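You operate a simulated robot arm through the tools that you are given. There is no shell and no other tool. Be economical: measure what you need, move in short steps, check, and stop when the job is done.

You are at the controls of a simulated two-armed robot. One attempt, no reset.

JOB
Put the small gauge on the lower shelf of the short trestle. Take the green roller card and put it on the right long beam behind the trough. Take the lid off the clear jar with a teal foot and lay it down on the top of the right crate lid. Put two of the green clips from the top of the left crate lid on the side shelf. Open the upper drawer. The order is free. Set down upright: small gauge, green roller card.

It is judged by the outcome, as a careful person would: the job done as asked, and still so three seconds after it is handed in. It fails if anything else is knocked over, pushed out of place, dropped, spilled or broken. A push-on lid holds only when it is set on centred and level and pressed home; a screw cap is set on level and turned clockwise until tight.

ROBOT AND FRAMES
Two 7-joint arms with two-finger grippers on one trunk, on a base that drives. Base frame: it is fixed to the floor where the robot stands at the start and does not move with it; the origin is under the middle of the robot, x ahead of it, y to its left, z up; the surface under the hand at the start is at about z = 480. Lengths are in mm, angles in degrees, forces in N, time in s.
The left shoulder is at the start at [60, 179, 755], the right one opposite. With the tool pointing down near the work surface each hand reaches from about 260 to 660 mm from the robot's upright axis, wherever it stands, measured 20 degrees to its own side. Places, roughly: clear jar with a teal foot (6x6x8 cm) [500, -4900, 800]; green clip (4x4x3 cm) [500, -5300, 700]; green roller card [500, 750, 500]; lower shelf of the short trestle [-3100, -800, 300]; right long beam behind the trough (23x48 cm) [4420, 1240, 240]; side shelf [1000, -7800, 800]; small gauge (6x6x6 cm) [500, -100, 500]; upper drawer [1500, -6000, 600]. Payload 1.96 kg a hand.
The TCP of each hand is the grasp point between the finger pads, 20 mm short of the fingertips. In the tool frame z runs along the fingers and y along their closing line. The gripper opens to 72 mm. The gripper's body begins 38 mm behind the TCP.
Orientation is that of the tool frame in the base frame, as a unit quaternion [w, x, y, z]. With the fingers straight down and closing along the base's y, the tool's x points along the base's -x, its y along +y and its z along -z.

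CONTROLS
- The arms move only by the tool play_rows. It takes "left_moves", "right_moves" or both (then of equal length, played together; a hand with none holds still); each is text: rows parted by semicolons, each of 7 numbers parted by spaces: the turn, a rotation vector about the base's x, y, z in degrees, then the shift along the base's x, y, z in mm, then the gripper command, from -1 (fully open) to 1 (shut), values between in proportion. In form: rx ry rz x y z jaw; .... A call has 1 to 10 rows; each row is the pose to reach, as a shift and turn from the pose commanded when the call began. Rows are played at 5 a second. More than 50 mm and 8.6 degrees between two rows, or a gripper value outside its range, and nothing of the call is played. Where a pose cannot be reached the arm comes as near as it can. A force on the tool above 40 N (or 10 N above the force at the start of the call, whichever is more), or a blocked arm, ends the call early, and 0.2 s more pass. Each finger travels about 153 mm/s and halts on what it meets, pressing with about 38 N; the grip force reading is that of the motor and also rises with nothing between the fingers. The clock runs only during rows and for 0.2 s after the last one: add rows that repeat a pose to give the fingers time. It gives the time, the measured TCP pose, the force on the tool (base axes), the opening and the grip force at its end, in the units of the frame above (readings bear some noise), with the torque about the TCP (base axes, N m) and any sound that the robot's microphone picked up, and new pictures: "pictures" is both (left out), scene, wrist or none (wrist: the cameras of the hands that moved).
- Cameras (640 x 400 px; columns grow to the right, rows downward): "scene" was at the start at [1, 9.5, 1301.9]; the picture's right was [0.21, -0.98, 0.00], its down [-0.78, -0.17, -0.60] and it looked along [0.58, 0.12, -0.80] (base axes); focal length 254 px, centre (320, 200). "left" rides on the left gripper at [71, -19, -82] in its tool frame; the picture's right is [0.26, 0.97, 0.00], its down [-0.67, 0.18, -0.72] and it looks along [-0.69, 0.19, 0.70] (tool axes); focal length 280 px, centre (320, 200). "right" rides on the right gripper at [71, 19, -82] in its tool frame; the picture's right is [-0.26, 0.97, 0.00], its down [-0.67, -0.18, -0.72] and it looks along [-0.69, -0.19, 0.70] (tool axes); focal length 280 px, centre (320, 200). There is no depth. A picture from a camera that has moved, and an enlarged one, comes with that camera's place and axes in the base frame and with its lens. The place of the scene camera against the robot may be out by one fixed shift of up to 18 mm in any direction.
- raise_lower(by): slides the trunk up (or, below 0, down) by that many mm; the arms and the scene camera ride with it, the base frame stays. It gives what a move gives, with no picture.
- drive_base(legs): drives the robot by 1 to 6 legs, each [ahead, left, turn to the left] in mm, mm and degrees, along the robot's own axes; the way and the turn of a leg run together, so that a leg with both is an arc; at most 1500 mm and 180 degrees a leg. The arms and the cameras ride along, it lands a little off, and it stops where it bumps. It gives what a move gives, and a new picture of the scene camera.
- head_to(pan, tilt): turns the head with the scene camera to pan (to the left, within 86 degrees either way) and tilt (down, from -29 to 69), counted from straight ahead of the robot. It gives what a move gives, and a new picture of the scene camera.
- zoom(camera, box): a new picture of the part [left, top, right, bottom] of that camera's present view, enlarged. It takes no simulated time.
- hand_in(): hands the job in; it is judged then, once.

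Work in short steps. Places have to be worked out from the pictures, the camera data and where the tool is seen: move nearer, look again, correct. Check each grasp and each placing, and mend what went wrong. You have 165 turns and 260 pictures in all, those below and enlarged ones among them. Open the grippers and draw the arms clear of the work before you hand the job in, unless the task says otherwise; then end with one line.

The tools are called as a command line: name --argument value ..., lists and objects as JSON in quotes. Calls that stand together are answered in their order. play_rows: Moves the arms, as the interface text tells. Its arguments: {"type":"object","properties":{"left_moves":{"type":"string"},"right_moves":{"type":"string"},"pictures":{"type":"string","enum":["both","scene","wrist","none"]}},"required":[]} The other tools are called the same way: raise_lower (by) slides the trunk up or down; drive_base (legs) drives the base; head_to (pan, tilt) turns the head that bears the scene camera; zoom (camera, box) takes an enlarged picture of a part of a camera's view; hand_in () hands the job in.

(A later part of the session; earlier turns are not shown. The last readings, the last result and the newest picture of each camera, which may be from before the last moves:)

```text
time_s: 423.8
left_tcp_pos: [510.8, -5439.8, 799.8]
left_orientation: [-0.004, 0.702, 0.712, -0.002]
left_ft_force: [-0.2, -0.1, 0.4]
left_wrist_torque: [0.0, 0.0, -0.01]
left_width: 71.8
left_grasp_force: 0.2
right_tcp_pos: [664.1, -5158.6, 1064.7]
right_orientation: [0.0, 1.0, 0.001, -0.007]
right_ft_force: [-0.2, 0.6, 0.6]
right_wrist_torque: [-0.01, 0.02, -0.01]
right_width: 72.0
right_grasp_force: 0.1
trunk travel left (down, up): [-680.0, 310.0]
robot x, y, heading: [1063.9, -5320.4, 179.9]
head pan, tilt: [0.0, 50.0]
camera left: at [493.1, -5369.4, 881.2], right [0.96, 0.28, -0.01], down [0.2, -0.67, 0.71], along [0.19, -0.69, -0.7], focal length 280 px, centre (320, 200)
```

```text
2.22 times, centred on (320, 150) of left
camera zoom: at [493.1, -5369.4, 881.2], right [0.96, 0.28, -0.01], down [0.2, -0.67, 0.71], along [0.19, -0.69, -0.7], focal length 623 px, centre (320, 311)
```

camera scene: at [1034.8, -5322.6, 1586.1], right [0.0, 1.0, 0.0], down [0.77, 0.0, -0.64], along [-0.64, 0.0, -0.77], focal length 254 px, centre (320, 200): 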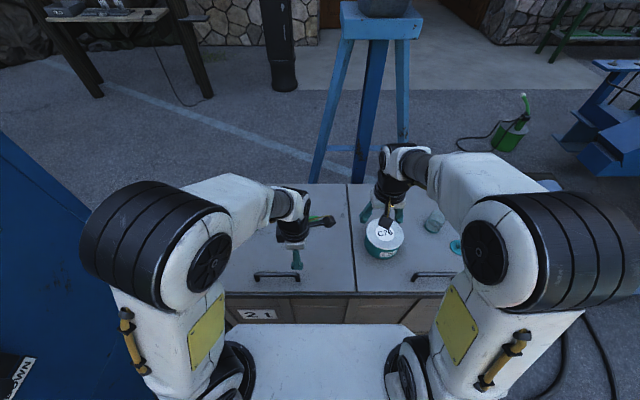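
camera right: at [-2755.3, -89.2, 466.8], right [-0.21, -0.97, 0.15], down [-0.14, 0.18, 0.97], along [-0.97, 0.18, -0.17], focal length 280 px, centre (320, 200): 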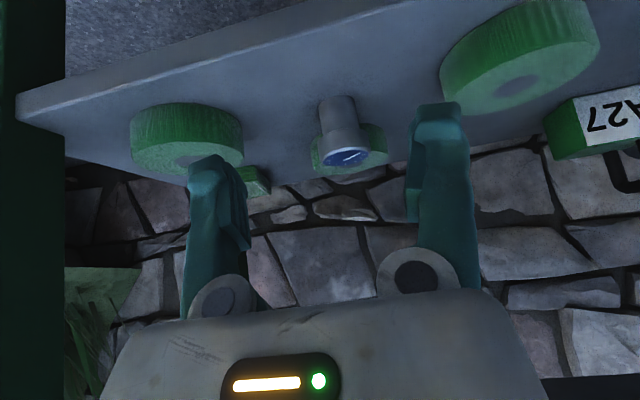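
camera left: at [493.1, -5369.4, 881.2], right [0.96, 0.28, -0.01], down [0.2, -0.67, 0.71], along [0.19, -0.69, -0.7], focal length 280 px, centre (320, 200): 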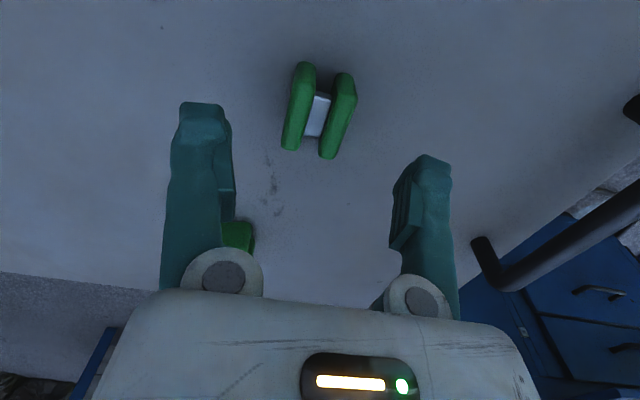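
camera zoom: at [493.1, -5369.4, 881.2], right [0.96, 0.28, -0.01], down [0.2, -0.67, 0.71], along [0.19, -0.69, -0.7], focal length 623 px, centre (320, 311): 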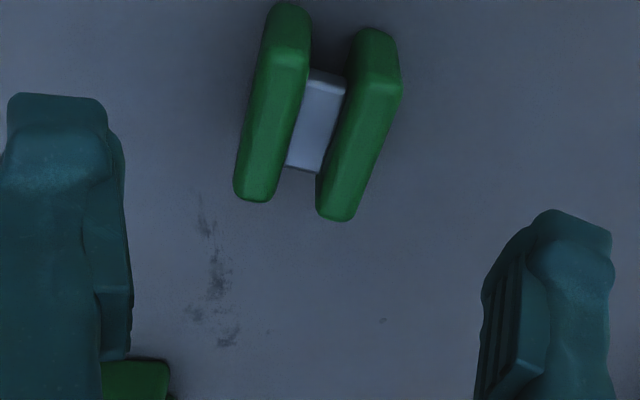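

Clip centre [511, -5444], about 30 wide, aligned. I go down to z≈748 and close.

play_rows --left_moves "0 0 0 0 -4 -20 -1; 0 0 0 0 -4 -40 -1; 0 0 0 0 -4 -51 -1; 0 0 0 0 -4 -51 0; 0 0 0 0 -4 -51 1; 0 0 0 0 -4 -51 1" --pictures "wrist"

```text
time_s: 425.1
left_tcp_pos: [511.5, -5443.5, 747.7]
left_orientation: [-0.004, 0.702, 0.712, -0.003]
left_ft_force: [-0.5, -0.3, 1.4]
left_wrist_torque: [0.0, 0.0, 0.01]
left_width: 30.5
left_grasp_force: 38.0
right_tcp_pos: [664.2, -5159.6, 1064.2]
right_orientation: [-0.001, 1.0, 0.001, -0.007]
right_ft_force: [-0.4, 0.3, -0.1]
right_wrist_torque: [0.0, 0.0, 0.03]
right_width: 72.0
right_grasp_force: 0.1
trunk travel left (down, up): [-680.0, 310.0]
robot x, y, heading: [1059.9, -5316.3, 179.8]
head pan, tilt: [0.0, 50.0]
camera left: at [493.3, -5373.2, 830.2], right [0.96, 0.28, -0.01], down [0.2, -0.67, 0.71], along [0.19, -0.69, -0.7], focal length 280 px, centre (320, 200)
```

left: 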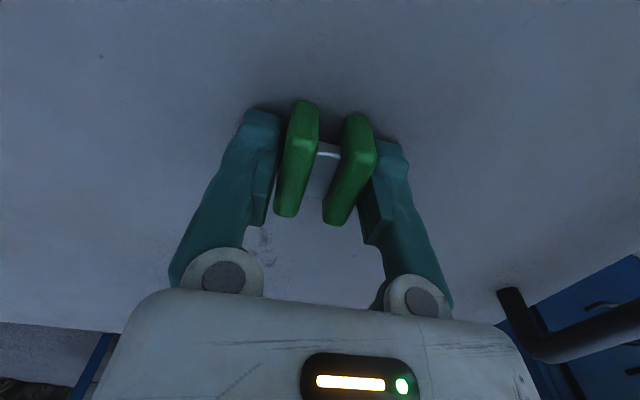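

Gripped at 30.5 mm. Lift and draw back.

play_rows --left_moves "0 0 0 0 0 30 1; 0 0 0 10 0 70 1; 0 0 0 40 0 105 1; 0 0 0 75 0 140 1; 0 0 0 110 0 175 1; 0 0 0 145 0 210 1; 0 0 0 180 0 240 1" --pictures "both"

```text
time_s: 426.8
left_tcp_pos: [695.8, -5445.1, 989.9]
left_orientation: [-0.003, 0.703, 0.712, -0.003]
left_ft_force: [-0.6, -0.2, -0.1]
left_wrist_torque: [0.02, 0.01, -0.01]
left_width: 30.3
left_grasp_force: 38.3
right_tcp_pos: [665.7, -5159.4, 1065.0]
right_orientation: [0.0, 1.0, 0.0, -0.008]
right_ft_force: [0.3, -0.3, -0.3]
right_wrist_torque: [-0.01, 0.01, 0.01]
right_width: 71.9
right_grasp_force: 0.0
trunk travel left (down, up): [-680.0, 310.0]
robot x, y, heading: [1060.7, -5316.4, 179.8]
head pan, tilt: [0.0, 50.0]
camera scene: at [1037.2, -5323.1, 1586.1], right [0.0, 1.0, 0.0], down [0.77, 0.0, -0.64], along [-0.64, 0.0, -0.77], focal length 254 px, centre (320, 200)
camera left: at [676.2, -5373.4, 1072.5], right [0.96, 0.28, -0.01], down [0.2, -0.67, 0.71], along [0.19, -0.69, -0.7], focal length 280 px, centre (320, 200)
```

scene: 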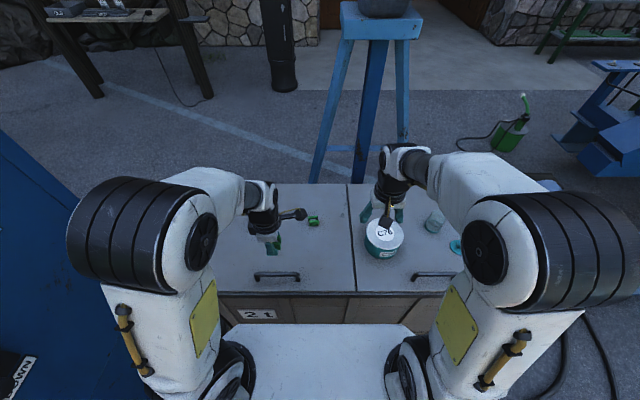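
left: 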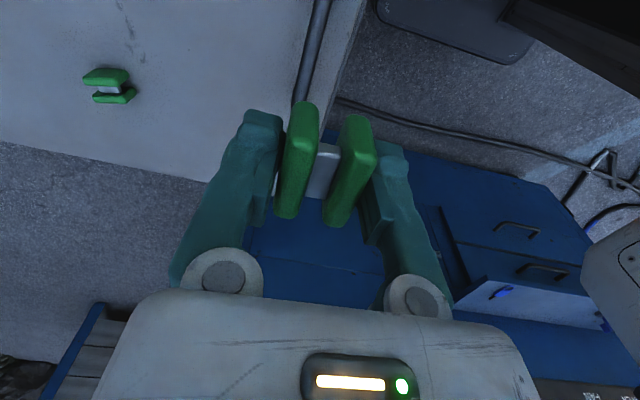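

Second clip is at about [442, -5347]; zoom for its orientation.

zoom --camera "scene" --box '[285, 200, 345, 240]'

play_rows --right_moves "0 0 0 -10 -30 -40 -1; 0 0 0 -20 -65 -75 -1; 0 0 0 -40 -100 -100 -1; 0 0 0 -65 -130 -125 -1; 0 0 0 -95 -155 -145 -1; 0 0 0 -125 -180 -165 -1" --pictures "wrist"

```text
10.00 times, centred on (315, 220) of scene
camera zoom: at [1037.2, -5323.1, 1586.1], right [0.0, 1.0, 0.0], down [0.77, 0.0, -0.64], along [-0.64, 0.0, -0.77], focal length 2540 px, centre (370, 0)
```

zoom: 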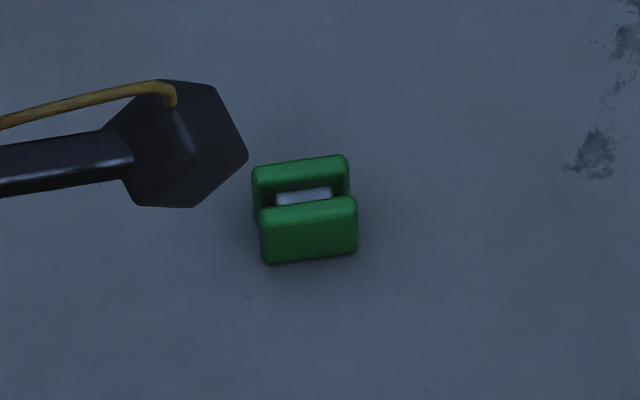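

```text
refused: row 1 steps farther than a row can; nothing moved
```

The jaws lie along y, turned ~11°. I turn the right hand about 100° to close across them, while moving the left hand out of the way.

play_rows --left_moves "0 0 0 0 -10 0 1; 0 0 0 0 -20 0 1; 0 0 0 0 -30 0 1; 0 0 0 0 -40 0 1; 0 0 0 0 -50 0 1; 0 0 0 0 -60 0 1; 0 0 0 0 -70 0 1; 0 0 0 0 -70 0 1; 0 0 0 0 -70 0 1; 0 0 0 0 -70 0 1" --right_moves "0 0 8.4 0 -5 -10 -1; 0 0 16.8 0 -15 -25 -1; 0 0 25.2 0 -30 -40 -1; 0 0 33.6 -15 -50 -55 -1; 0 0 42 -30 -70 -70 -1; 0 0 50.4 -45 -90 -85 -1; 0 0 58.8 -65 -110 -100 -1; 0 0 67.2 -85 -130 -115 -1; 0 0 75.6 -105 -150 -130 -1; 0 0 84 -130 -160 -145 -1" --pictures "both"

```text
time_s: 428.9
left_tcp_pos: [692.5, -5513.4, 989.2]
left_orientation: [-0.004, 0.702, 0.712, -0.002]
left_ft_force: [-0.2, -0.1, -0.3]
left_wrist_torque: [-0.02, -0.04, 0.02]
left_width: 30.4
left_grasp_force: 37.9
right_tcp_pos: [532.2, -5319.7, 918.3]
right_orientation: [0.005, 0.742, 0.67, -0.005]
right_ft_force: [-0.5, -0.3, -1.0]
right_wrist_torque: [0.02, 0.04, -0.03]
right_width: 72.1
right_grasp_force: 0.1
trunk travel left (down, up): [-680.0, 310.0]
robot x, y, heading: [1063.7, -5315.3, 179.9]
head pan, tilt: [0.0, 50.0]
camera scene: at [1033.2, -5322.5, 1586.2], right [0.0, 1.0, 0.0], down [0.77, 0.0, -0.64], along [-0.64, 0.0, -0.77], focal length 254 px, centre (320, 200)
camera right: at [559.5, -5250.3, 999.5], right [0.93, -0.36, 0.0], down [-0.25, -0.64, 0.72], along [-0.26, -0.68, -0.69], focal length 280 px, centre (320, 200)
camera left: at [672.8, -5443.3, 1070.8], right [0.96, 0.27, -0.01], down [0.2, -0.67, 0.71], along [0.19, -0.69, -0.7], focal length 280 px, centre (320, 200)
```

scene: 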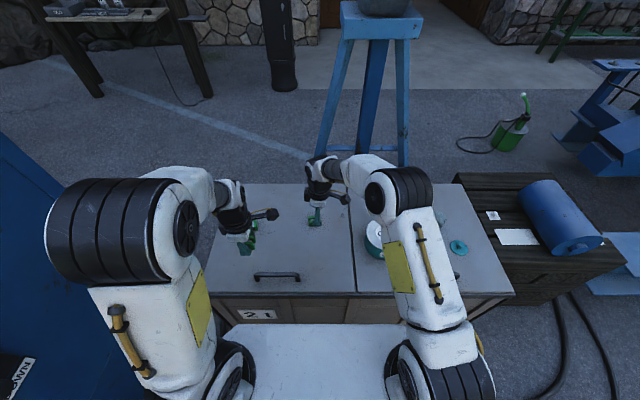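
right: 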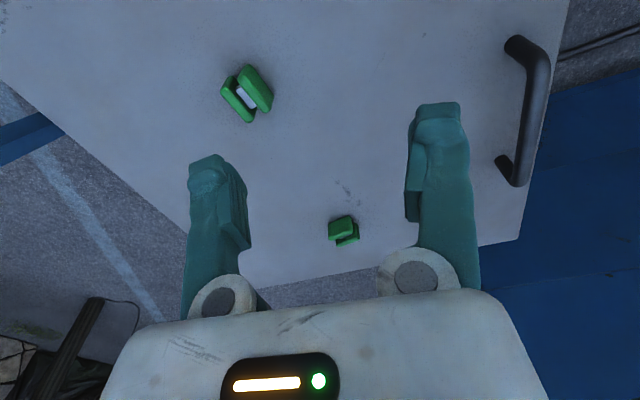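
left: 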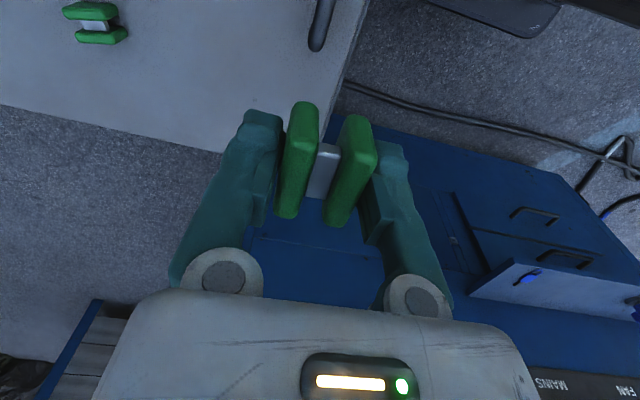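

The clip sits near [450, -5343]. I move above it, with a little more turn, and look closer.

play_rows --right_moves "0 0 3 -25 -8 -25 -1; 0 0 6 -50 -16 -50 -1; 0 0 8 -70 -22 -80 -1; 0 0 8 -82 -23 -105 -1" --pictures "wrist"

zoom --camera "right" --box '[200, 40, 440, 200]'

```text
time_s: 429.9
left_tcp_pos: [690.7, -5511.2, 988.6]
left_orientation: [-0.003, 0.702, 0.712, -0.004]
left_ft_force: [0.1, 0.3, -0.4]
left_wrist_torque: [-0.05, -0.01, 0.01]
left_width: 30.6
left_grasp_force: 37.9
right_tcp_pos: [508.5, -5268.3, 822.1]
right_orientation: [0.006, 0.699, 0.715, -0.007]
right_ft_force: [0.7, 0.4, -1.7]
right_wrist_torque: [-0.11, 0.02, 0.0]
right_width: 72.1
right_grasp_force: 0.1
right hand out of reach, approached as far as the arm can: row 2, 3, 4
trunk travel left (down, up): [-680.0, 310.0]
robot x, y, heading: [1060.7, -5316.4, 179.9]
head pan, tilt: [0.0, 50.0]
camera right: at [526.2, -5195.6, 903.5], right [0.97, -0.24, 0.0], down [-0.17, -0.67, 0.73], along [-0.17, -0.71, -0.69], focal length 280 px, centre (320, 200)
```

right: 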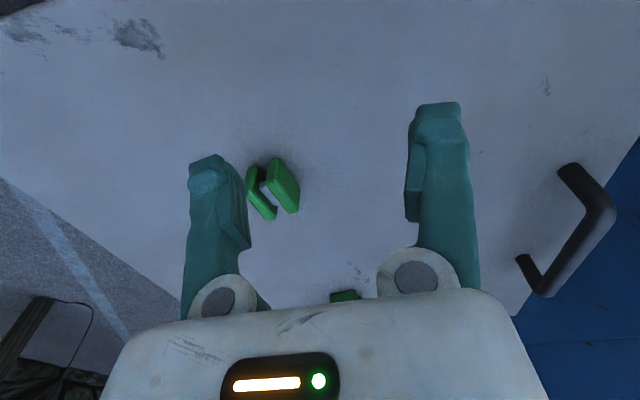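

```text
2.50 times, centred on (320, 120) of right
camera zoom: at [526.2, -5195.6, 903.5], right [0.97, -0.24, 0.0], down [-0.17, -0.67, 0.73], along [-0.17, -0.71, -0.69], focal length 701 px, centre (320, 400)
```

zoom: 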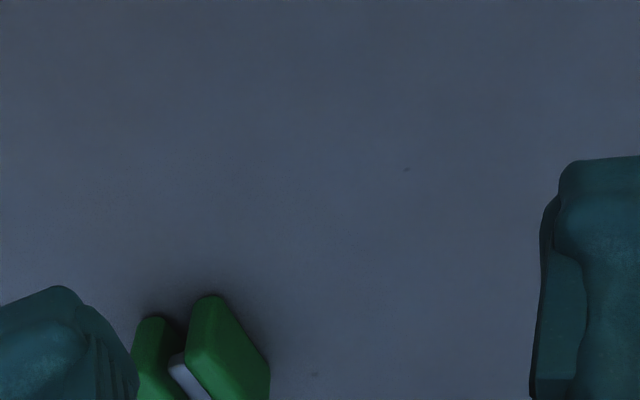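

At its reach limit; I slide the base left 100 and ahead 25 so that the right hand reaches the clip more easily.

drive_base --legs '[[0, 105, 0], [25, 0, 0]]'

play_rows --right_moves "0 0 0 -10 15 0 -1; 0 0 0 -20 30 0 -1" --pictures "wrist"

```text
time_s: 431.5
left_tcp_pos: [669.0, -5617.0, 988.7]
left_orientation: [-0.005, 0.702, 0.712, -0.003]
left_ft_force: [-0.9, 0.4, -0.3]
left_wrist_torque: [-0.03, 0.0, 0.01]
left_width: 30.5
left_grasp_force: 38.2
right_tcp_pos: [485.0, -5375.6, 823.5]
right_orientation: [0.004, 0.698, 0.716, -0.007]
right_ft_force: [-0.1, -0.1, 0.6]
right_wrist_torque: [0.0, 0.0, 0.0]
right_width: 72.2
right_grasp_force: 0.0
trunk travel left (down, up): [-680.0, 310.0]
robot x, y, heading: [1038.8, -5420.1, 180.0]
head pan, tilt: [0.0, 50.0]
camera scene: at [1011.1, -5426.1, 1586.2], right [0.0, 1.0, 0.0], down [0.77, 0.0, -0.64], along [-0.64, 0.0, -0.77], focal length 254 px, centre (320, 200)
```

scene: 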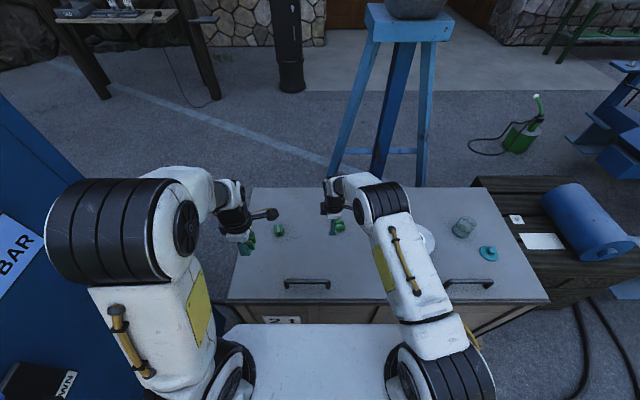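

```text
time_s: 432.1
left_tcp_pos: [666.5, -5618.7, 988.7]
left_orientation: [-0.004, 0.703, 0.711, -0.002]
left_ft_force: [-0.4, 0.1, -0.4]
left_wrist_torque: [-0.01, -0.05, -0.03]
left_width: 30.4
left_grasp_force: 38.1
right_tcp_pos: [463.7, -5345.5, 823.4]
right_orientation: [0.004, 0.699, 0.716, -0.005]
right_ft_force: [-0.8, -0.1, -0.6]
right_wrist_torque: [0.02, -0.02, 0.0]
right_width: 72.0
right_grasp_force: 0.0
trunk travel left (down, up): [-680.0, 310.0]
robot x, y, heading: [1037.9, -5423.5, 179.9]
head pan, tilt: [0.0, 50.0]
camera right: at [482.4, -5272.9, 904.0], right [0.97, -0.24, 0.0], down [-0.17, -0.67, 0.72], along [-0.17, -0.7, -0.69], focal length 280 px, centre (320, 200)
```

right: 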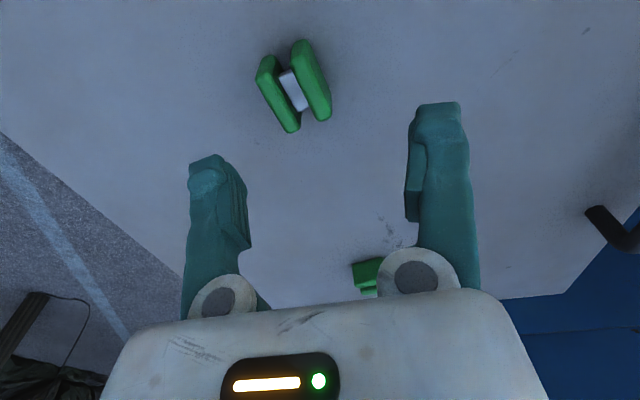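

Clip centre [452, -5342], nearly along y. I centre, turn 4°, go down and close.

play_rows --right_moves "0 0 2 -6 2 -15 -1; 0 0 4 -11 3.5 -40 -1; 0 0 4 -11 3.5 -65 -1; 0 0 4 -11 3.5 -75 -1; 0 0 4 -11 3.5 -75 0; 0 0 4 -11 3.5 -75 1; 0 0 4 -11 3.5 -75 1" --pictures "wrist"

```text
time_s: 433.7
left_tcp_pos: [667.4, -5617.9, 989.6]
left_orientation: [-0.004, 0.702, 0.712, -0.002]
left_ft_force: [-0.6, 0.1, -1.4]
left_wrist_torque: [0.0, -0.01, -0.03]
left_width: 30.5
left_grasp_force: 37.9
right_tcp_pos: [452.8, -5341.6, 749.0]
right_orientation: [0.004, 0.673, 0.739, -0.006]
right_ft_force: [-0.2, 0.2, -0.2]
right_wrist_torque: [-0.04, -0.01, -0.01]
right_width: 30.0
right_grasp_force: 37.8
trunk travel left (down, up): [-680.0, 310.0]
robot x, y, heading: [1040.6, -5421.2, 179.9]
head pan, tilt: [0.0, 50.0]
camera right: at [466.4, -5268.6, 829.6], right [0.99, -0.17, 0.0], down [-0.12, -0.68, 0.72], along [-0.12, -0.71, -0.69], focal length 280 px, centre (320, 200)
```

right: 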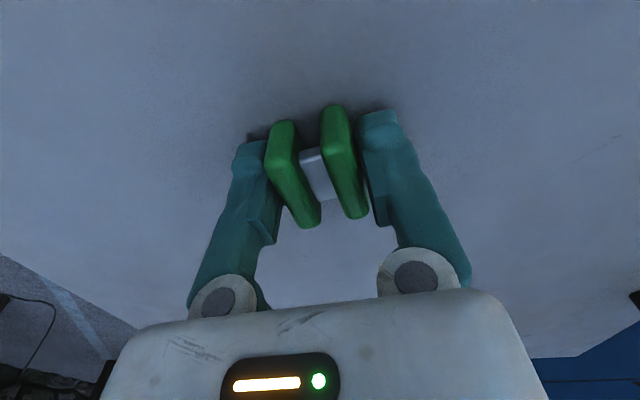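

Gripped. Lift and draw back.

play_rows --right_moves "0 0 0 0 0 25 1; 0 0 0 0 0 55 1; 0 0 0 20 5 90 1; 0 0 0 50 10 125 1; 0 0 0 85 20 155 1; 0 0 0 120 30 185 1; 0 0 0 155 45 210 1; 0 0 0 190 60 235 1" --pictures "both"

```text
time_s: 435.5
left_tcp_pos: [668.4, -5618.6, 990.1]
left_orientation: [-0.004, 0.702, 0.712, -0.003]
left_ft_force: [-0.3, 0.2, -0.1]
left_wrist_torque: [-0.02, 0.02, 0.01]
left_width: 30.1
left_grasp_force: 38.1
right_tcp_pos: [645.7, -5282.5, 983.9]
right_orientation: [0.004, 0.673, 0.74, -0.005]
right_ft_force: [0.5, 0.1, -0.7]
right_wrist_torque: [0.01, 0.03, 0.01]
right_width: 30.0
right_grasp_force: 37.8
trunk travel left (down, up): [-680.0, 310.0]
robot x, y, heading: [1037.6, -5423.3, 179.6]
head pan, tilt: [0.0, 50.0]
camera scene: at [1011.9, -5427.0, 1586.1], right [0.0, 1.0, 0.0], down [0.77, 0.0, -0.64], along [-0.64, 0.0, -0.77], focal length 254 px, centre (320, 200)
camera right: at [659.6, -5208.9, 1065.3], right [0.99, -0.17, 0.0], down [-0.12, -0.68, 0.72], along [-0.12, -0.71, -0.69], focal length 280 px, centre (320, 200)
```

scene: 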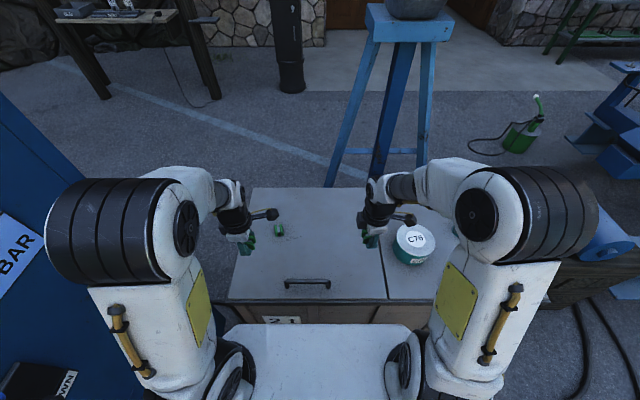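
right: 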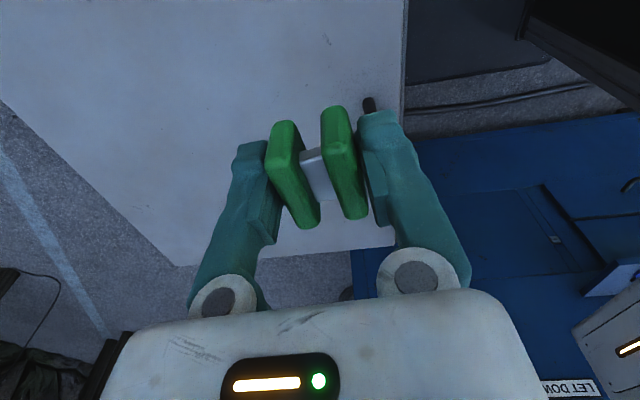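

Both clips are held, but the drawer here needs a free hand. I set the right clip back where it was, open the drawer first, then take it again.

play_rows --right_moves "0 0 0 -35 -15 -25 1; 0 0 0 -70 -30 -50 1; 0 0 0 -105 -40 -80 1; 0 0 0 -140 -50 -110 1; 0 0 0 -170 -55 -145 1; 0 0 0 -190 -60 -180 1; 0 0 0 -190 -60 -215 1; 0 0 0 -190 -60 -230 1; 0 0 0 -190 -60 -233 1; 0 0 0 -190 -60 -235 1" --pictures "none"

play_rows --right_moves "0 0 0 0 0 0 0.5; 0 0 0 0 0 0 0; 0 0 0 0 0 0 -1; 0 0 0 0 0 0 -1; 0 0 0 0 0 40 -1; 0 0 0 0 0 75 -1; 0 0 0 30 15 110 -1; 0 0 0 65 30 140 -1; 0 0 0 100 45 170 -1; 0 0 0 135 60 200 -1" --pictures "both"

```text
time_s: 437.7
left_tcp_pos: [666.3, -5617.8, 990.3]
left_orientation: [-0.004, 0.703, 0.711, -0.003]
left_ft_force: [-0.6, -0.3, -0.1]
left_wrist_torque: [-0.01, 0.01, 0.01]
left_width: 30.0
left_grasp_force: 38.1
right_tcp_pos: [453.1, -5340.7, 749.1]
right_orientation: [0.005, 0.673, 0.74, -0.005]
right_ft_force: [-0.5, 0.3, 0.1]
right_wrist_torque: [0.02, 0.0, -0.03]
right_width: 30.5
right_grasp_force: 38.3
trunk travel left (down, up): [-680.0, 310.0]
robot x, y, heading: [1039.5, -5423.2, 180.0]
head pan, tilt: [0.0, 50.0]
```

```text
time_s: 439.9
left_tcp_pos: [669.8, -5616.6, 989.1]
left_orientation: [-0.005, 0.702, 0.712, -0.003]
left_ft_force: [-0.2, -0.3, -0.2]
left_wrist_torque: [0.0, 0.04, 0.01]
left_width: 30.4
left_grasp_force: 37.6
right_tcp_pos: [588.6, -5279.5, 948.7]
right_orientation: [0.003, 0.673, 0.74, -0.005]
right_ft_force: [1.7, 0.3, 1.0]
right_wrist_torque: [-0.01, 0.02, 0.0]
right_width: 72.0
right_grasp_force: 0.1
trunk travel left (down, up): [-680.0, 310.0]
robot x, y, heading: [1041.1, -5422.5, 179.9]
head pan, tilt: [0.0, 50.0]
camera scene: at [1012.0, -5427.0, 1586.1], right [0.0, 1.0, 0.0], down [0.77, 0.0, -0.64], along [-0.64, 0.0, -0.77], focal length 254 px, centre (320, 200)
camera right: at [603.1, -5207.7, 1029.8], right [0.99, -0.17, 0.0], down [-0.12, -0.68, 0.72], along [-0.12, -0.71, -0.69], focal length 280 px, centre (320, 200)
```

scene: 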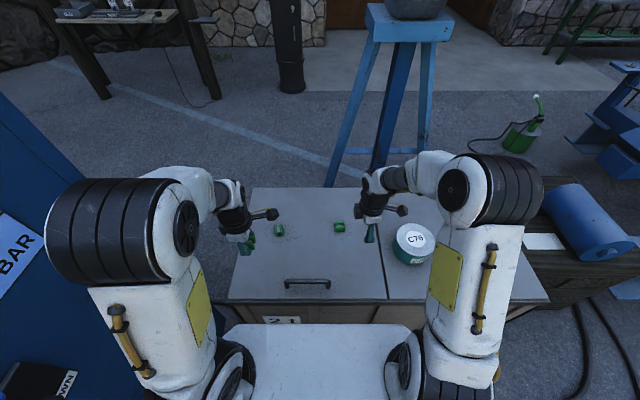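
right: 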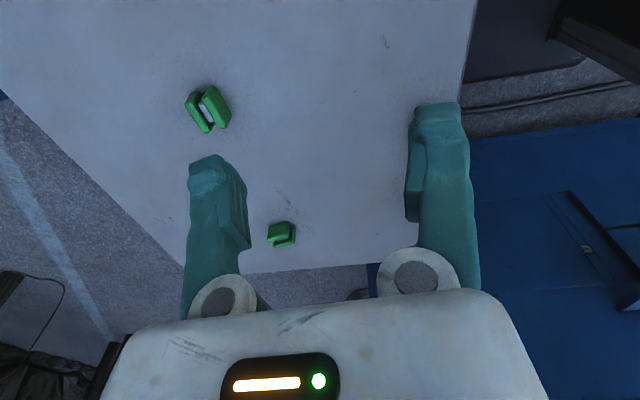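

The clip stands back on the lid. Now to the drawer: its upper handle is near [1470, -5940, 625]. I back off, turn to face -y, and lower the trunk.

drive_base --legs '[[580, 0, 0]]'

```text
time_s: 441.3
left_tcp_pos: [631.0, -5616.8, 990.6]
left_orientation: [-0.005, 0.702, 0.712, -0.003]
left_ft_force: [-0.2, 0.3, -0.1]
left_wrist_torque: [0.0, 0.03, 0.02]
left_width: 30.6
left_grasp_force: 37.9
right_tcp_pos: [551.0, -5280.9, 948.3]
right_orientation: [0.004, 0.672, 0.74, -0.007]
right_ft_force: [0.5, 0.1, 1.5]
right_wrist_torque: [0.03, 0.01, 0.02]
right_width: 71.9
right_grasp_force: 0.0
trunk travel left (down, up): [-680.0, 310.0]
robot x, y, heading: [999.1, -5418.6, 180.2]
head pan, tilt: [0.0, 50.0]
stopped in leg 1: the robot was blocked; the commanded pose is now the measured one
camera scene: at [974.2, -5426.1, 1586.2], right [0.0, 1.0, 0.0], down [0.77, 0.0, -0.64], along [-0.64, 0.0, -0.77], focal length 254 px, centre (320, 200)
```

scene: 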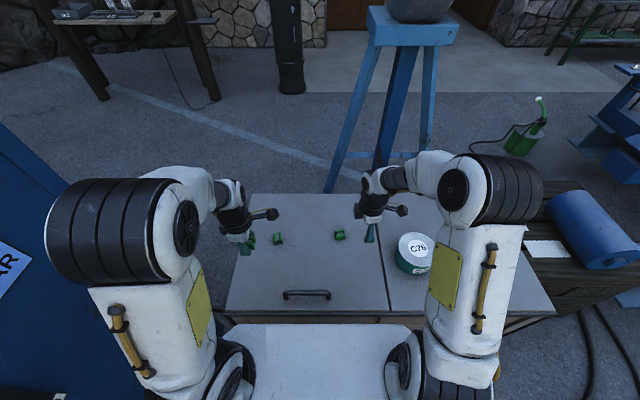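

I mis-signed that leg; the base nudged up to the crate and stopped, and everything on top still stands. Now back away properly, and turn.

drive_base --legs '[[-620, 0, 0], [0, -180, 0], [0, 0, 90]]'

raise_lower --by -280

head_to --pan 0 --tilt 45

```text
time_s: 449.7
left_tcp_pos: [1810.2, -5615.9, 989.1]
left_orientation: [-0.001, 0.0, 1.0, -0.005]
left_ft_force: [0.0, 0.7, -0.6]
left_wrist_torque: [0.01, -0.01, -0.01]
left_width: 30.3
left_grasp_force: 37.8
right_tcp_pos: [1472.9, -5690.3, 947.7]
right_orientation: [0.007, -0.041, 0.999, -0.001]
right_ft_force: [-0.7, -0.6, -0.1]
right_wrist_torque: [-0.03, 0.0, 0.01]
right_width: 72.0
right_grasp_force: 0.1
trunk travel left (down, up): [-680.0, 310.0]
robot x, y, heading: [1616.7, -5243.5, -90.8]
head pan, tilt: [0.0, 50.0]
camera scene: at [1607.2, -5265.4, 1586.1], right [-1.0, 0.01, 0.0], down [0.01, 0.77, -0.64], along [-0.01, -0.64, -0.77], focal length 254 px, centre (320, 200)
```

scene: 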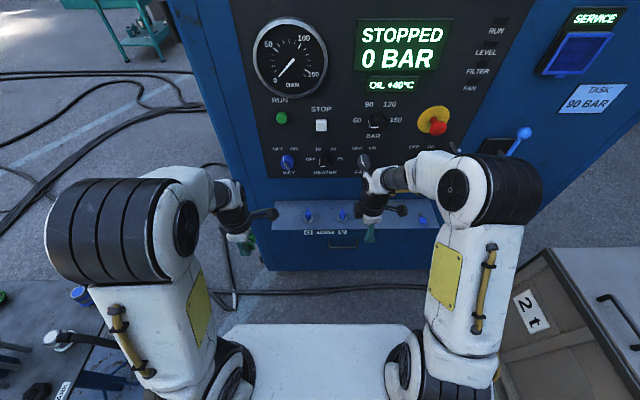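

```text
time_s: 452.6
left_tcp_pos: [1811.7, -5615.8, 708.7]
left_orientation: [-0.002, 0.0, 1.0, -0.004]
left_ft_force: [0.1, 0.4, -0.3]
left_wrist_torque: [0.02, -0.04, 0.04]
left_width: 30.5
left_grasp_force: 37.8
right_tcp_pos: [1473.4, -5691.4, 667.9]
right_orientation: [0.008, -0.04, 0.999, 0.0]
right_ft_force: [0.0, -0.3, 0.7]
right_wrist_torque: [0.01, 0.02, 0.0]
right_width: 71.9
right_grasp_force: 0.1
trunk travel left (down, up): [-400.0, 590.0]
robot x, y, heading: [1619.4, -5244.2, -90.7]
head pan, tilt: [0.0, 50.0]
```

```text
time_s: 453.2
left_tcp_pos: [1811.3, -5615.4, 709.3]
left_orientation: [-0.002, -0.001, 1.0, -0.005]
left_ft_force: [-0.9, 0.1, 0.1]
left_wrist_torque: [-0.01, 0.04, 0.03]
left_width: 30.3
left_grasp_force: 37.9
right_tcp_pos: [1472.9, -5690.9, 668.3]
right_orientation: [0.007, -0.041, 0.999, 0.0]
right_ft_force: [0.0, -0.7, -0.5]
right_wrist_torque: [0.0, 0.0, 0.0]
right_width: 72.0
right_grasp_force: 0.1
trunk travel left (down, up): [-400.0, 590.0]
robot x, y, heading: [1618.4, -5243.4, -90.8]
head pan, tilt: [0.0, 45.0]
camera scene: at [1607.1, -5269.6, 1313.0], right [-1.0, 0.01, 0.0], down [0.01, 0.71, -0.71], along [-0.01, -0.71, -0.71], focal length 254 px, centre (320, 200)
```

scene: 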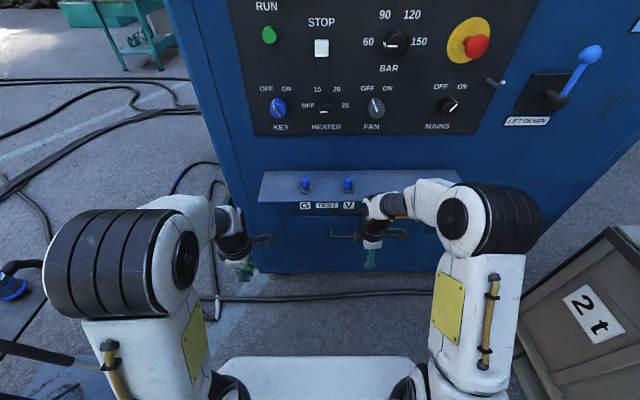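

I tip the right hand forward toward horizontal (closing vertically), lowering to the handle's height.

play_rows --right_moves "-8 0 0 0 -10 0 -1; -16 0 0 0 -20 -5 -1; -24 0 0 0 -30 -10 -1; -32 0 0 0 -40 -15 -1; -40 0 0 0 -50 -20 -1; -48 0 0 0 -60 -25 -1; -56 0 0 0 -70 -30 -1; -64 0 0 0 -80 -35 -1; -72 0 0 0 -90 -40 -1; -80 0 0 0 -100 -43 -1" --pictures "both"

```text
time_s: 455.4
left_tcp_pos: [1811.0, -5615.7, 708.5]
left_orientation: [0.0, 0.0, 1.0, -0.004]
left_ft_force: [0.2, -0.5, 0.1]
left_wrist_torque: [-0.02, -0.02, -0.05]
left_width: 30.6
left_grasp_force: 37.8
right_tcp_pos: [1472.8, -5789.8, 624.6]
right_orientation: [-0.021, -0.035, 0.764, -0.644]
right_ft_force: [0.8, 0.3, -0.4]
right_wrist_torque: [0.02, 0.02, 0.0]
right_width: 72.2
right_grasp_force: 0.2
trunk travel left (down, up): [-400.0, 590.0]
robot x, y, heading: [1618.8, -5240.8, -90.6]
head pan, tilt: [0.0, 45.0]
camera scene: at [1607.1, -5270.0, 1313.1], right [-1.0, 0.01, 0.0], down [0.01, 0.71, -0.71], along [-0.01, -0.71, -0.71], focal length 254 px, centre (320, 200)
camera right: at [1400.8, -5709.5, 625.2], right [0.18, 0.17, -0.97], down [0.68, 0.69, 0.25], along [0.71, -0.7, 0.01], focal length 280 px, centre (320, 200)
```

scene: 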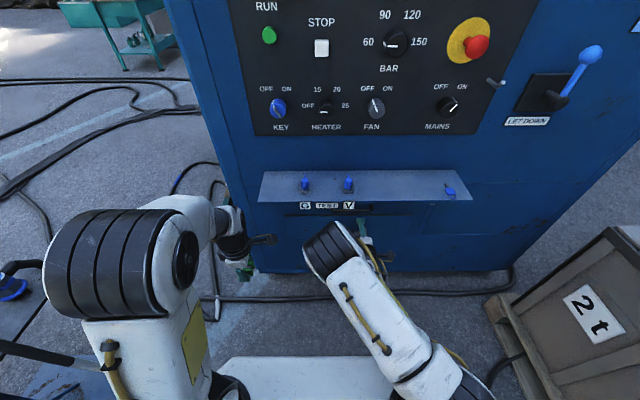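
right: 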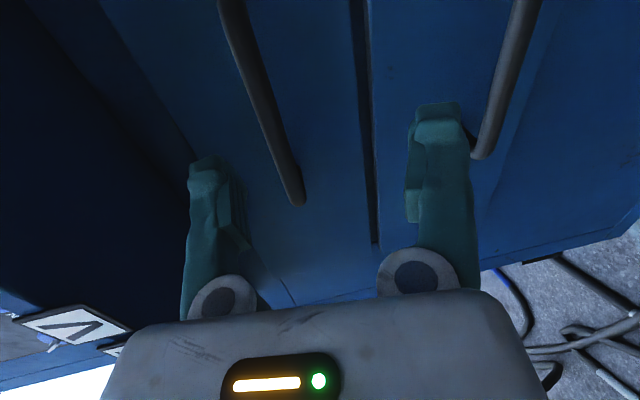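

The upper handle is the left bar in this view, at z≈650, spanning beyond x 1435–1600. I level the hand, rise to 650, and move in halfway.

play_rows --right_moves "-5 0 0 15 0 13 -1; -10 0 0 30 -10 26 -1; -10 0 0 30 -40 26 -1; -10 0 0 30 -70 26 -1" --pictures "wrist"

zoom --camera "scene" --box '[240, 160, 500, 290]'

```text
time_s: 456.4
left_tcp_pos: [1810.9, -5615.2, 709.3]
left_orientation: [-0.001, 0.001, 1.0, -0.004]
left_ft_force: [0.4, 0.0, -0.3]
left_wrist_torque: [-0.02, -0.01, 0.01]
left_width: 30.5
left_grasp_force: 38.2
right_tcp_pos: [1502.6, -5861.6, 650.9]
right_orientation: [0.024, 0.033, -0.705, 0.708]
right_ft_force: [0.8, -0.8, -0.3]
right_wrist_torque: [-0.02, -0.02, -0.01]
right_width: 72.1
right_grasp_force: 0.0
trunk travel left (down, up): [-400.0, 590.0]
robot x, y, heading: [1622.3, -5243.2, -90.8]
head pan, tilt: [0.0, 45.0]
camera right: at [1430.3, -5781.2, 637.6], right [0.18, 0.0, -0.98], down [0.68, 0.72, 0.13], along [0.71, -0.69, 0.13], focal length 280 px, centre (320, 200)
```

right: 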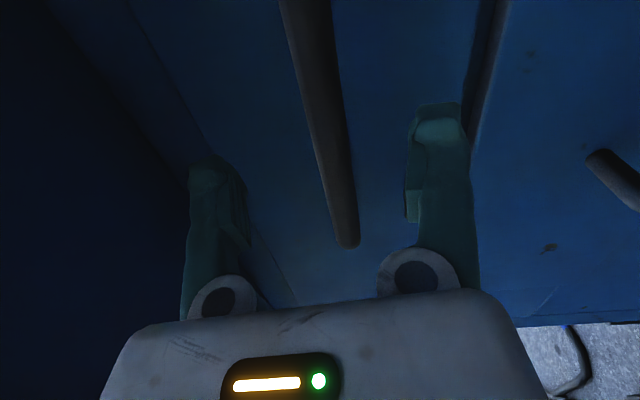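

```text
2.46 times, centred on (370, 225) of scene
camera zoom: at [1607.0, -5269.9, 1313.1], right [-1.0, 0.01, 0.0], down [0.01, 0.71, -0.71], along [-0.01, -0.71, -0.71], focal length 625 px, centre (197, 138)
```

zoom: 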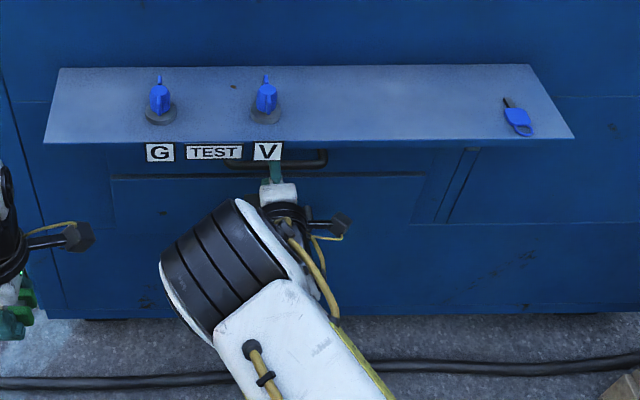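

The bar passes midway between the fingers. I advance 20 mm and close to feel for it.

play_rows --right_moves "0 0 0 0 -10 0 -1; 0 0 0 0 -20 0 -1; 0 0 0 0 -20 0 0; 0 0 0 0 -20 0 1; 0 0 0 0 -20 0 1; 0 0 0 0 -20 0 1" --pictures "wrist"

```text
time_s: 457.8
left_tcp_pos: [1811.0, -5617.2, 708.2]
left_orientation: [0.0, 0.0, 1.0, -0.002]
left_ft_force: [-0.1, -0.3, -0.3]
left_wrist_torque: [0.01, -0.03, -0.01]
left_width: 30.1
left_grasp_force: 38.0
right_tcp_pos: [1502.0, -5881.7, 645.4]
right_orientation: [-0.024, -0.033, 0.71, -0.703]
right_ft_force: [0.8, -0.8, -40.2]
right_wrist_torque: [-0.33, -0.77, -0.26]
right_width: 6.1
right_grasp_force: 29.9
trunk travel left (down, up): [-400.0, 590.0]
robot x, y, heading: [1618.2, -5239.2, -90.8]
head pan, tilt: [0.0, 45.0]
camera right: at [1429.8, -5801.9, 632.4], right [0.18, 0.01, -0.98], down [0.68, 0.72, 0.14], along [0.71, -0.69, 0.12], focal length 280 px, centre (320, 200)
```

right: 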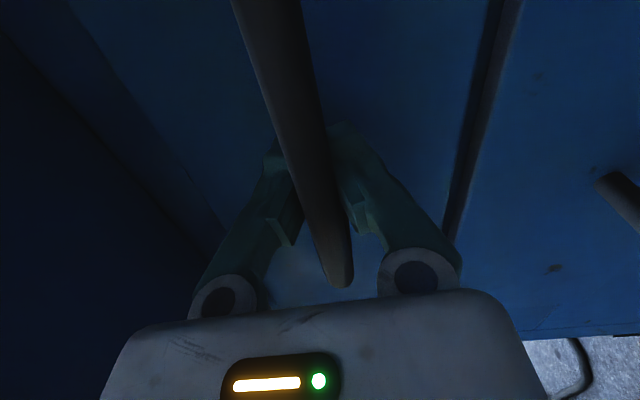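

The handle bar is gripped (hand drawn down 5 mm to it). I relax z by -5 and pull gently with the arm.

play_rows --right_moves "0 0 0 0 0 -3 1; 0 0 0 0 0 -5 1; 0 0 0 0 10 -5 1; 0 0 0 0 25 -5 1; 0 0 0 0 45 -5 1; 0 0 0 0 60 -5 1" --pictures "both"

```text
time_s: 459.2
left_tcp_pos: [1810.3, -5615.6, 709.3]
left_orientation: [0.001, 0.0, 1.0, -0.003]
left_ft_force: [0.1, -0.1, -0.4]
left_wrist_torque: [0.03, -0.03, -0.01]
left_width: 30.5
left_grasp_force: 38.1
right_tcp_pos: [1502.6, -5822.6, 646.0]
right_orientation: [-0.024, -0.032, 0.707, -0.707]
right_ft_force: [-4.0, 0.3, -17.4]
right_wrist_torque: [-0.13, -0.65, -0.19]
right_width: 6.1
right_grasp_force: 29.7
trunk travel left (down, up): [-400.0, 590.0]
robot x, y, heading: [1620.4, -5241.5, -90.8]
head pan, tilt: [0.0, 45.0]
camera scene: at [1606.0, -5271.9, 1313.0], right [-1.0, 0.01, 0.0], down [0.01, 0.71, -0.71], along [-0.01, -0.71, -0.71], focal length 254 px, centre (320, 200)
camera right: at [1429.9, -5741.6, 631.6], right [0.18, 0.0, -0.98], down [0.68, 0.72, 0.13], along [0.71, -0.69, 0.13], focal length 280 px, centre (320, 200)
```

scene: 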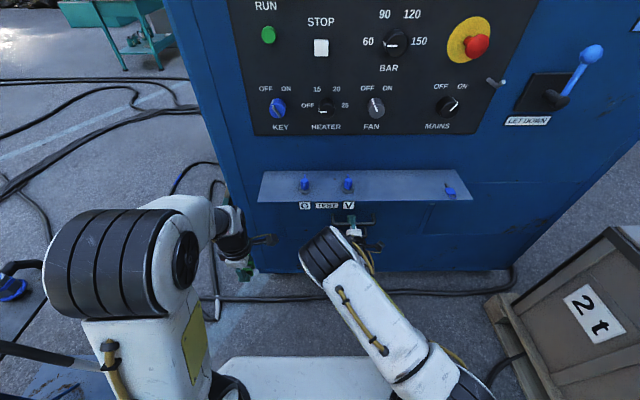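
right: 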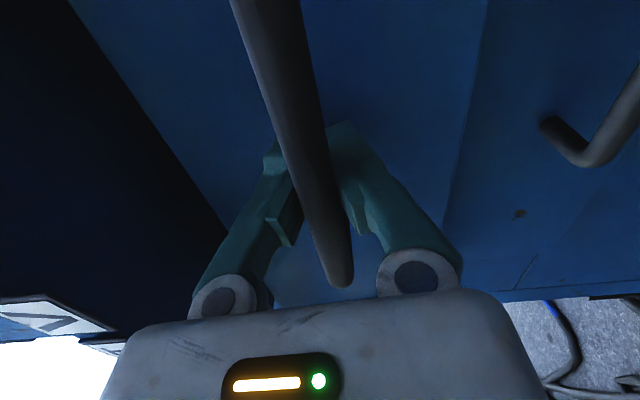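

The drawer comes out with the hand. I pull further by driving the base straight back.

drive_base --legs '[[-200, 0, 0]]'

zoom --camera "scene" --box '[220, 130, 520, 320]'

```text
time_s: 460.8
left_tcp_pos: [1814.3, -5413.0, 708.4]
left_orientation: [-0.001, 0.0, 1.0, -0.004]
left_ft_force: [-0.1, 0.8, -0.2]
left_wrist_torque: [0.0, 0.03, 0.04]
left_width: 30.3
left_grasp_force: 37.8
right_tcp_pos: [1507.5, -5617.7, 646.9]
right_orientation: [0.022, 0.034, -0.706, 0.707]
right_ft_force: [0.5, 0.6, -11.8]
right_wrist_torque: [-0.14, -0.13, 0.03]
right_width: 0.0
right_grasp_force: 29.7
trunk travel left (down, up): [-400.0, 590.0]
robot x, y, heading: [1623.3, -5044.8, -90.8]
head pan, tilt: [0.0, 45.0]
camera scene: at [1609.9, -5067.9, 1313.1], right [-1.0, 0.01, 0.0], down [0.01, 0.71, -0.71], along [-0.01, -0.71, -0.71], focal length 254 px, centre (320, 200)
```

scene: 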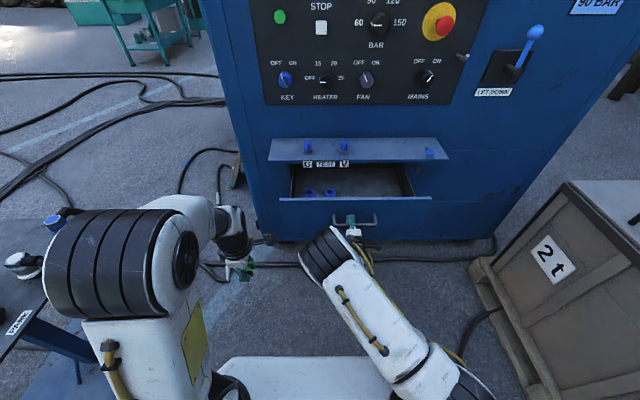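

```text
2.11 times, centred on (370, 225) of scene
camera zoom: at [1609.9, -5067.9, 1313.1], right [-1.0, 0.01, 0.0], down [0.01, 0.71, -0.71], along [-0.01, -0.71, -0.71], focal length 535 px, centre (215, 147)
```

zoom: 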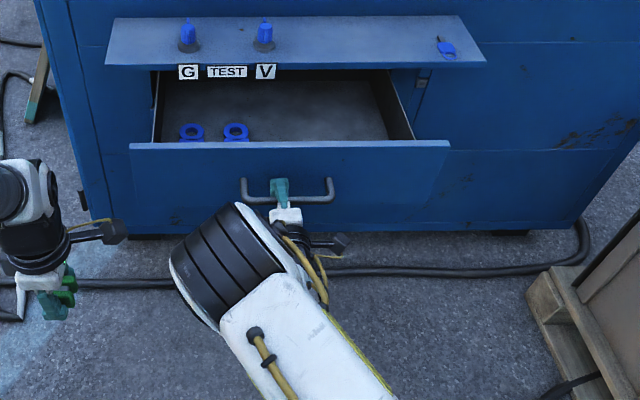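

The drawer is drawn out about 230 mm; the fingers slid off the bar at the end. I withdraw the hand and bring it back to vertical.

play_rows --right_moves "0 0 0 0 15 0 1; 0 0 0 0 30 0 0.5; 8 0 0 0 45 10 -1; 16 0 0 0 50 20 -1; 24 0 0 0 50 30 -1; 32 0 0 0 50 45 -1; 40 0 0 0 50 60 -1; 48 0 0 0 50 75 -1; 56 0 0 0 45 90 -1; 64 0 0 0 40 105 -1" --pictures "scene"

```text
time_s: 463.0
left_tcp_pos: [1814.5, -5411.7, 709.3]
left_orientation: [-0.001, 0.0, 1.0, -0.004]
left_ft_force: [-0.6, -0.2, -0.6]
left_wrist_torque: [0.0, 0.01, 0.03]
left_width: 30.7
left_grasp_force: 37.7
right_tcp_pos: [1507.8, -5579.0, 751.3]
right_orientation: [-0.001, -0.042, 0.973, -0.226]
right_ft_force: [0.4, 0.4, 1.1]
right_wrist_torque: [0.01, -0.04, -0.01]
right_width: 72.0
right_grasp_force: 0.1
trunk travel left (down, up): [-400.0, 590.0]
robot x, y, heading: [1623.2, -5041.1, -90.7]
head pan, tilt: [0.0, 45.0]
camera scene: at [1610.3, -5067.0, 1313.0], right [-1.0, 0.01, 0.0], down [0.01, 0.71, -0.71], along [-0.01, -0.71, -0.71], focal length 254 px, centre (320, 200)
```

scene: 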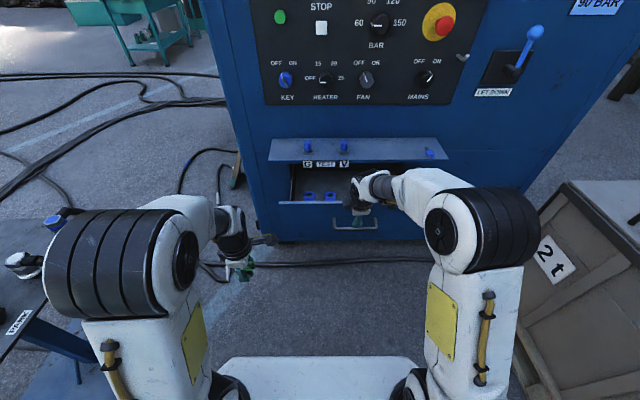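

I finish turning the hand upright, raise the trunk again, and drive back to the crate, keeping clear of the open drawer.

play_rows --right_moves "8 0 0 0 15 10 -1; 16 0 0 0 30 20 -1; 24 0 0 0 45 30 -1; 26 0 0 0 60 30 -1" --pictures "none"

raise_lower --by 280

drive_base --legs '[[0, 0, -89.3], [0, 300, 0], [590, 0, 0]]'

head_to --pan 0 --tilt 50

```text
time_s: 464.0
left_tcp_pos: [1814.9, -5412.2, 708.5]
left_orientation: [-0.001, 0.0, 1.0, -0.005]
left_ft_force: [-0.4, 0.1, -0.4]
left_wrist_torque: [0.01, 0.03, 0.01]
left_width: 30.3
left_grasp_force: 38.1
right_tcp_pos: [1508.1, -5541.4, 777.3]
right_orientation: [0.006, -0.041, 0.998, -0.053]
right_ft_force: [0.3, 0.5, -0.6]
right_wrist_torque: [0.0, 0.01, 0.01]
right_width: 72.1
right_grasp_force: 0.1
right hand out of reach, approached as far as the arm can: row 3, 4
trunk travel left (down, up): [-400.0, 590.0]
robot x, y, heading: [1623.2, -5040.3, -90.7]
head pan, tilt: [0.0, 45.0]
```

```text
time_s: 466.9
left_tcp_pos: [1813.9, -5411.6, 989.4]
left_orientation: [-0.001, -0.001, 1.0, -0.004]
left_ft_force: [-0.3, -0.2, 0.3]
left_wrist_torque: [-0.04, 0.01, 0.0]
left_width: 30.4
left_grasp_force: 38.5
right_tcp_pos: [1507.4, -5541.1, 1056.0]
right_orientation: [0.007, -0.041, 0.998, -0.055]
right_ft_force: [-0.5, -0.3, 0.3]
right_wrist_torque: [0.02, -0.01, 0.01]
right_width: 72.1
right_grasp_force: 0.1
trunk travel left (down, up): [-680.0, 310.0]
robot x, y, heading: [1621.0, -5037.7, -91.1]
head pan, tilt: [0.0, 45.0]
```

```text
time_s: 475.6
left_tcp_pos: [666.4, -5532.5, 989.5]
left_orientation: [-0.003, 0.703, 0.711, -0.003]
left_ft_force: [0.0, 0.4, 0.6]
left_wrist_torque: [0.0, 0.04, 0.0]
left_width: 30.3
left_grasp_force: 38.3
right_tcp_pos: [534.1, -5226.9, 1055.8]
right_orientation: [-0.034, 0.672, 0.738, -0.043]
right_ft_force: [0.5, 0.5, -0.3]
right_wrist_torque: [0.0, -0.03, -0.03]
right_width: 72.1
right_grasp_force: 0.0
trunk travel left (down, up): [-680.0, 310.0]
robot x, y, heading: [1037.1, -5335.4, 179.7]
head pan, tilt: [0.0, 45.0]
camera scene: at [1004.1, -5341.7, 1593.1], right [0.0, 1.0, 0.0], down [0.71, 0.0, -0.71], along [-0.71, 0.0, -0.71], focal length 254 px, centre (320, 200)
```

scene: 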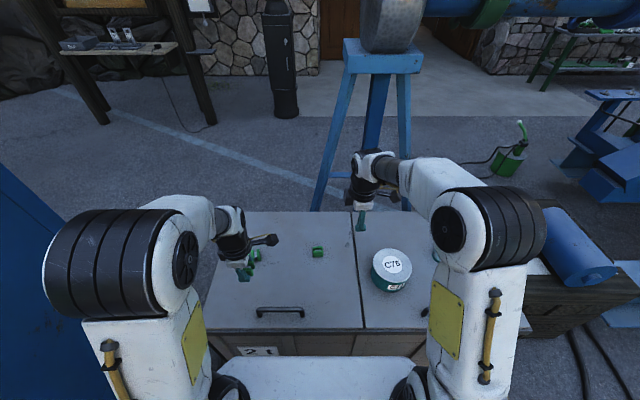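

```text
time_s: 476.3
left_tcp_pos: [666.4, -5532.5, 990.6]
left_orientation: [-0.004, 0.703, 0.711, -0.002]
left_ft_force: [0.5, -0.1, -0.7]
left_wrist_torque: [-0.01, -0.01, -0.03]
left_width: 30.5
left_grasp_force: 38.2
right_tcp_pos: [533.8, -5226.8, 1056.6]
right_orientation: [-0.033, 0.673, 0.737, -0.044]
right_ft_force: [-0.1, -0.2, 0.2]
right_wrist_torque: [0.02, -0.01, -0.02]
right_width: 72.1
right_grasp_force: 0.1
trunk travel left (down, up): [-680.0, 310.0]
robot x, y, heading: [1036.1, -5337.2, 179.9]
head pan, tilt: [0.0, 50.0]
camera scene: at [1008.3, -5341.7, 1586.2], right [0.0, 1.0, 0.0], down [0.77, 0.0, -0.64], along [-0.64, 0.0, -0.77], focal length 254 px, centre (320, 200)
```

scene: 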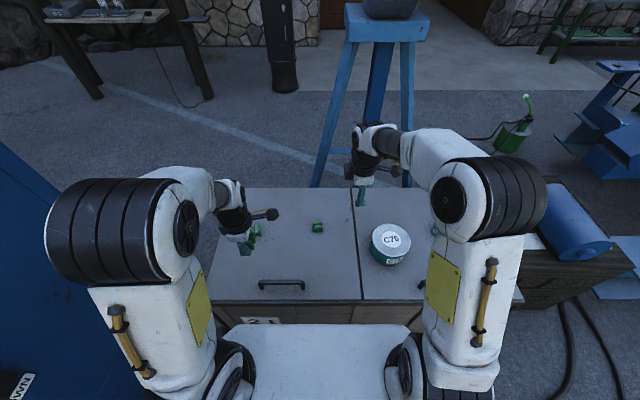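

I straighten the remaining 6° tilt and move the right hand over the clip again.

play_rows --right_moves "0 -2 0 10 -25 -35 -1; 0 -4 0 15 -50 -75 -1; 0 -6.2 0 10 -70 -115 -1; 0 -6.2 0 0 -90 -150 -1; 0 -6.2 0 -25 -105 -180 -1; 0 -6.2 0 -50 -112 -205 -1; 0 -6.2 0 -75 -115 -228 -1" --pictures "wrist"

```text
time_s: 477.9
left_tcp_pos: [664.9, -5532.4, 988.1]
left_orientation: [-0.004, 0.704, 0.711, -0.003]
left_ft_force: [-0.4, 0.1, -1.2]
left_wrist_torque: [0.02, 0.02, -0.04]
left_width: 30.4
left_grasp_force: 37.8
right_tcp_pos: [459.9, -5343.9, 828.6]
right_orientation: [0.005, 0.673, 0.739, -0.006]
right_ft_force: [0.1, 0.0, 0.5]
right_wrist_torque: [-0.03, -0.01, 0.02]
right_width: 72.2
right_grasp_force: 0.0
trunk travel left (down, up): [-680.0, 310.0]
robot x, y, heading: [1036.5, -5336.0, 179.6]
head pan, tilt: [0.0, 50.0]
camera right: at [474.0, -5269.7, 908.7], right [0.98, -0.17, 0.0], down [-0.12, -0.68, 0.73], along [-0.12, -0.72, -0.69], focal length 280 px, centre (320, 200)
```

right: 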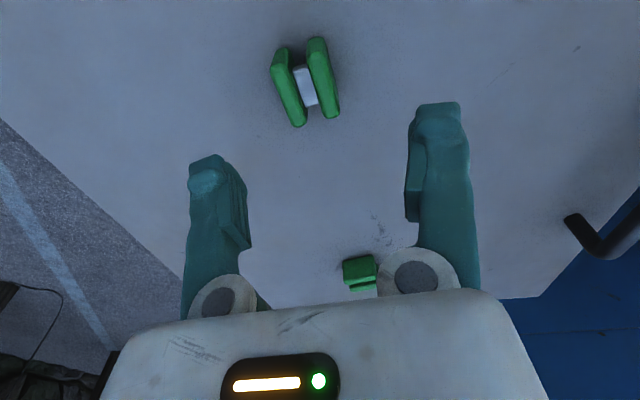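

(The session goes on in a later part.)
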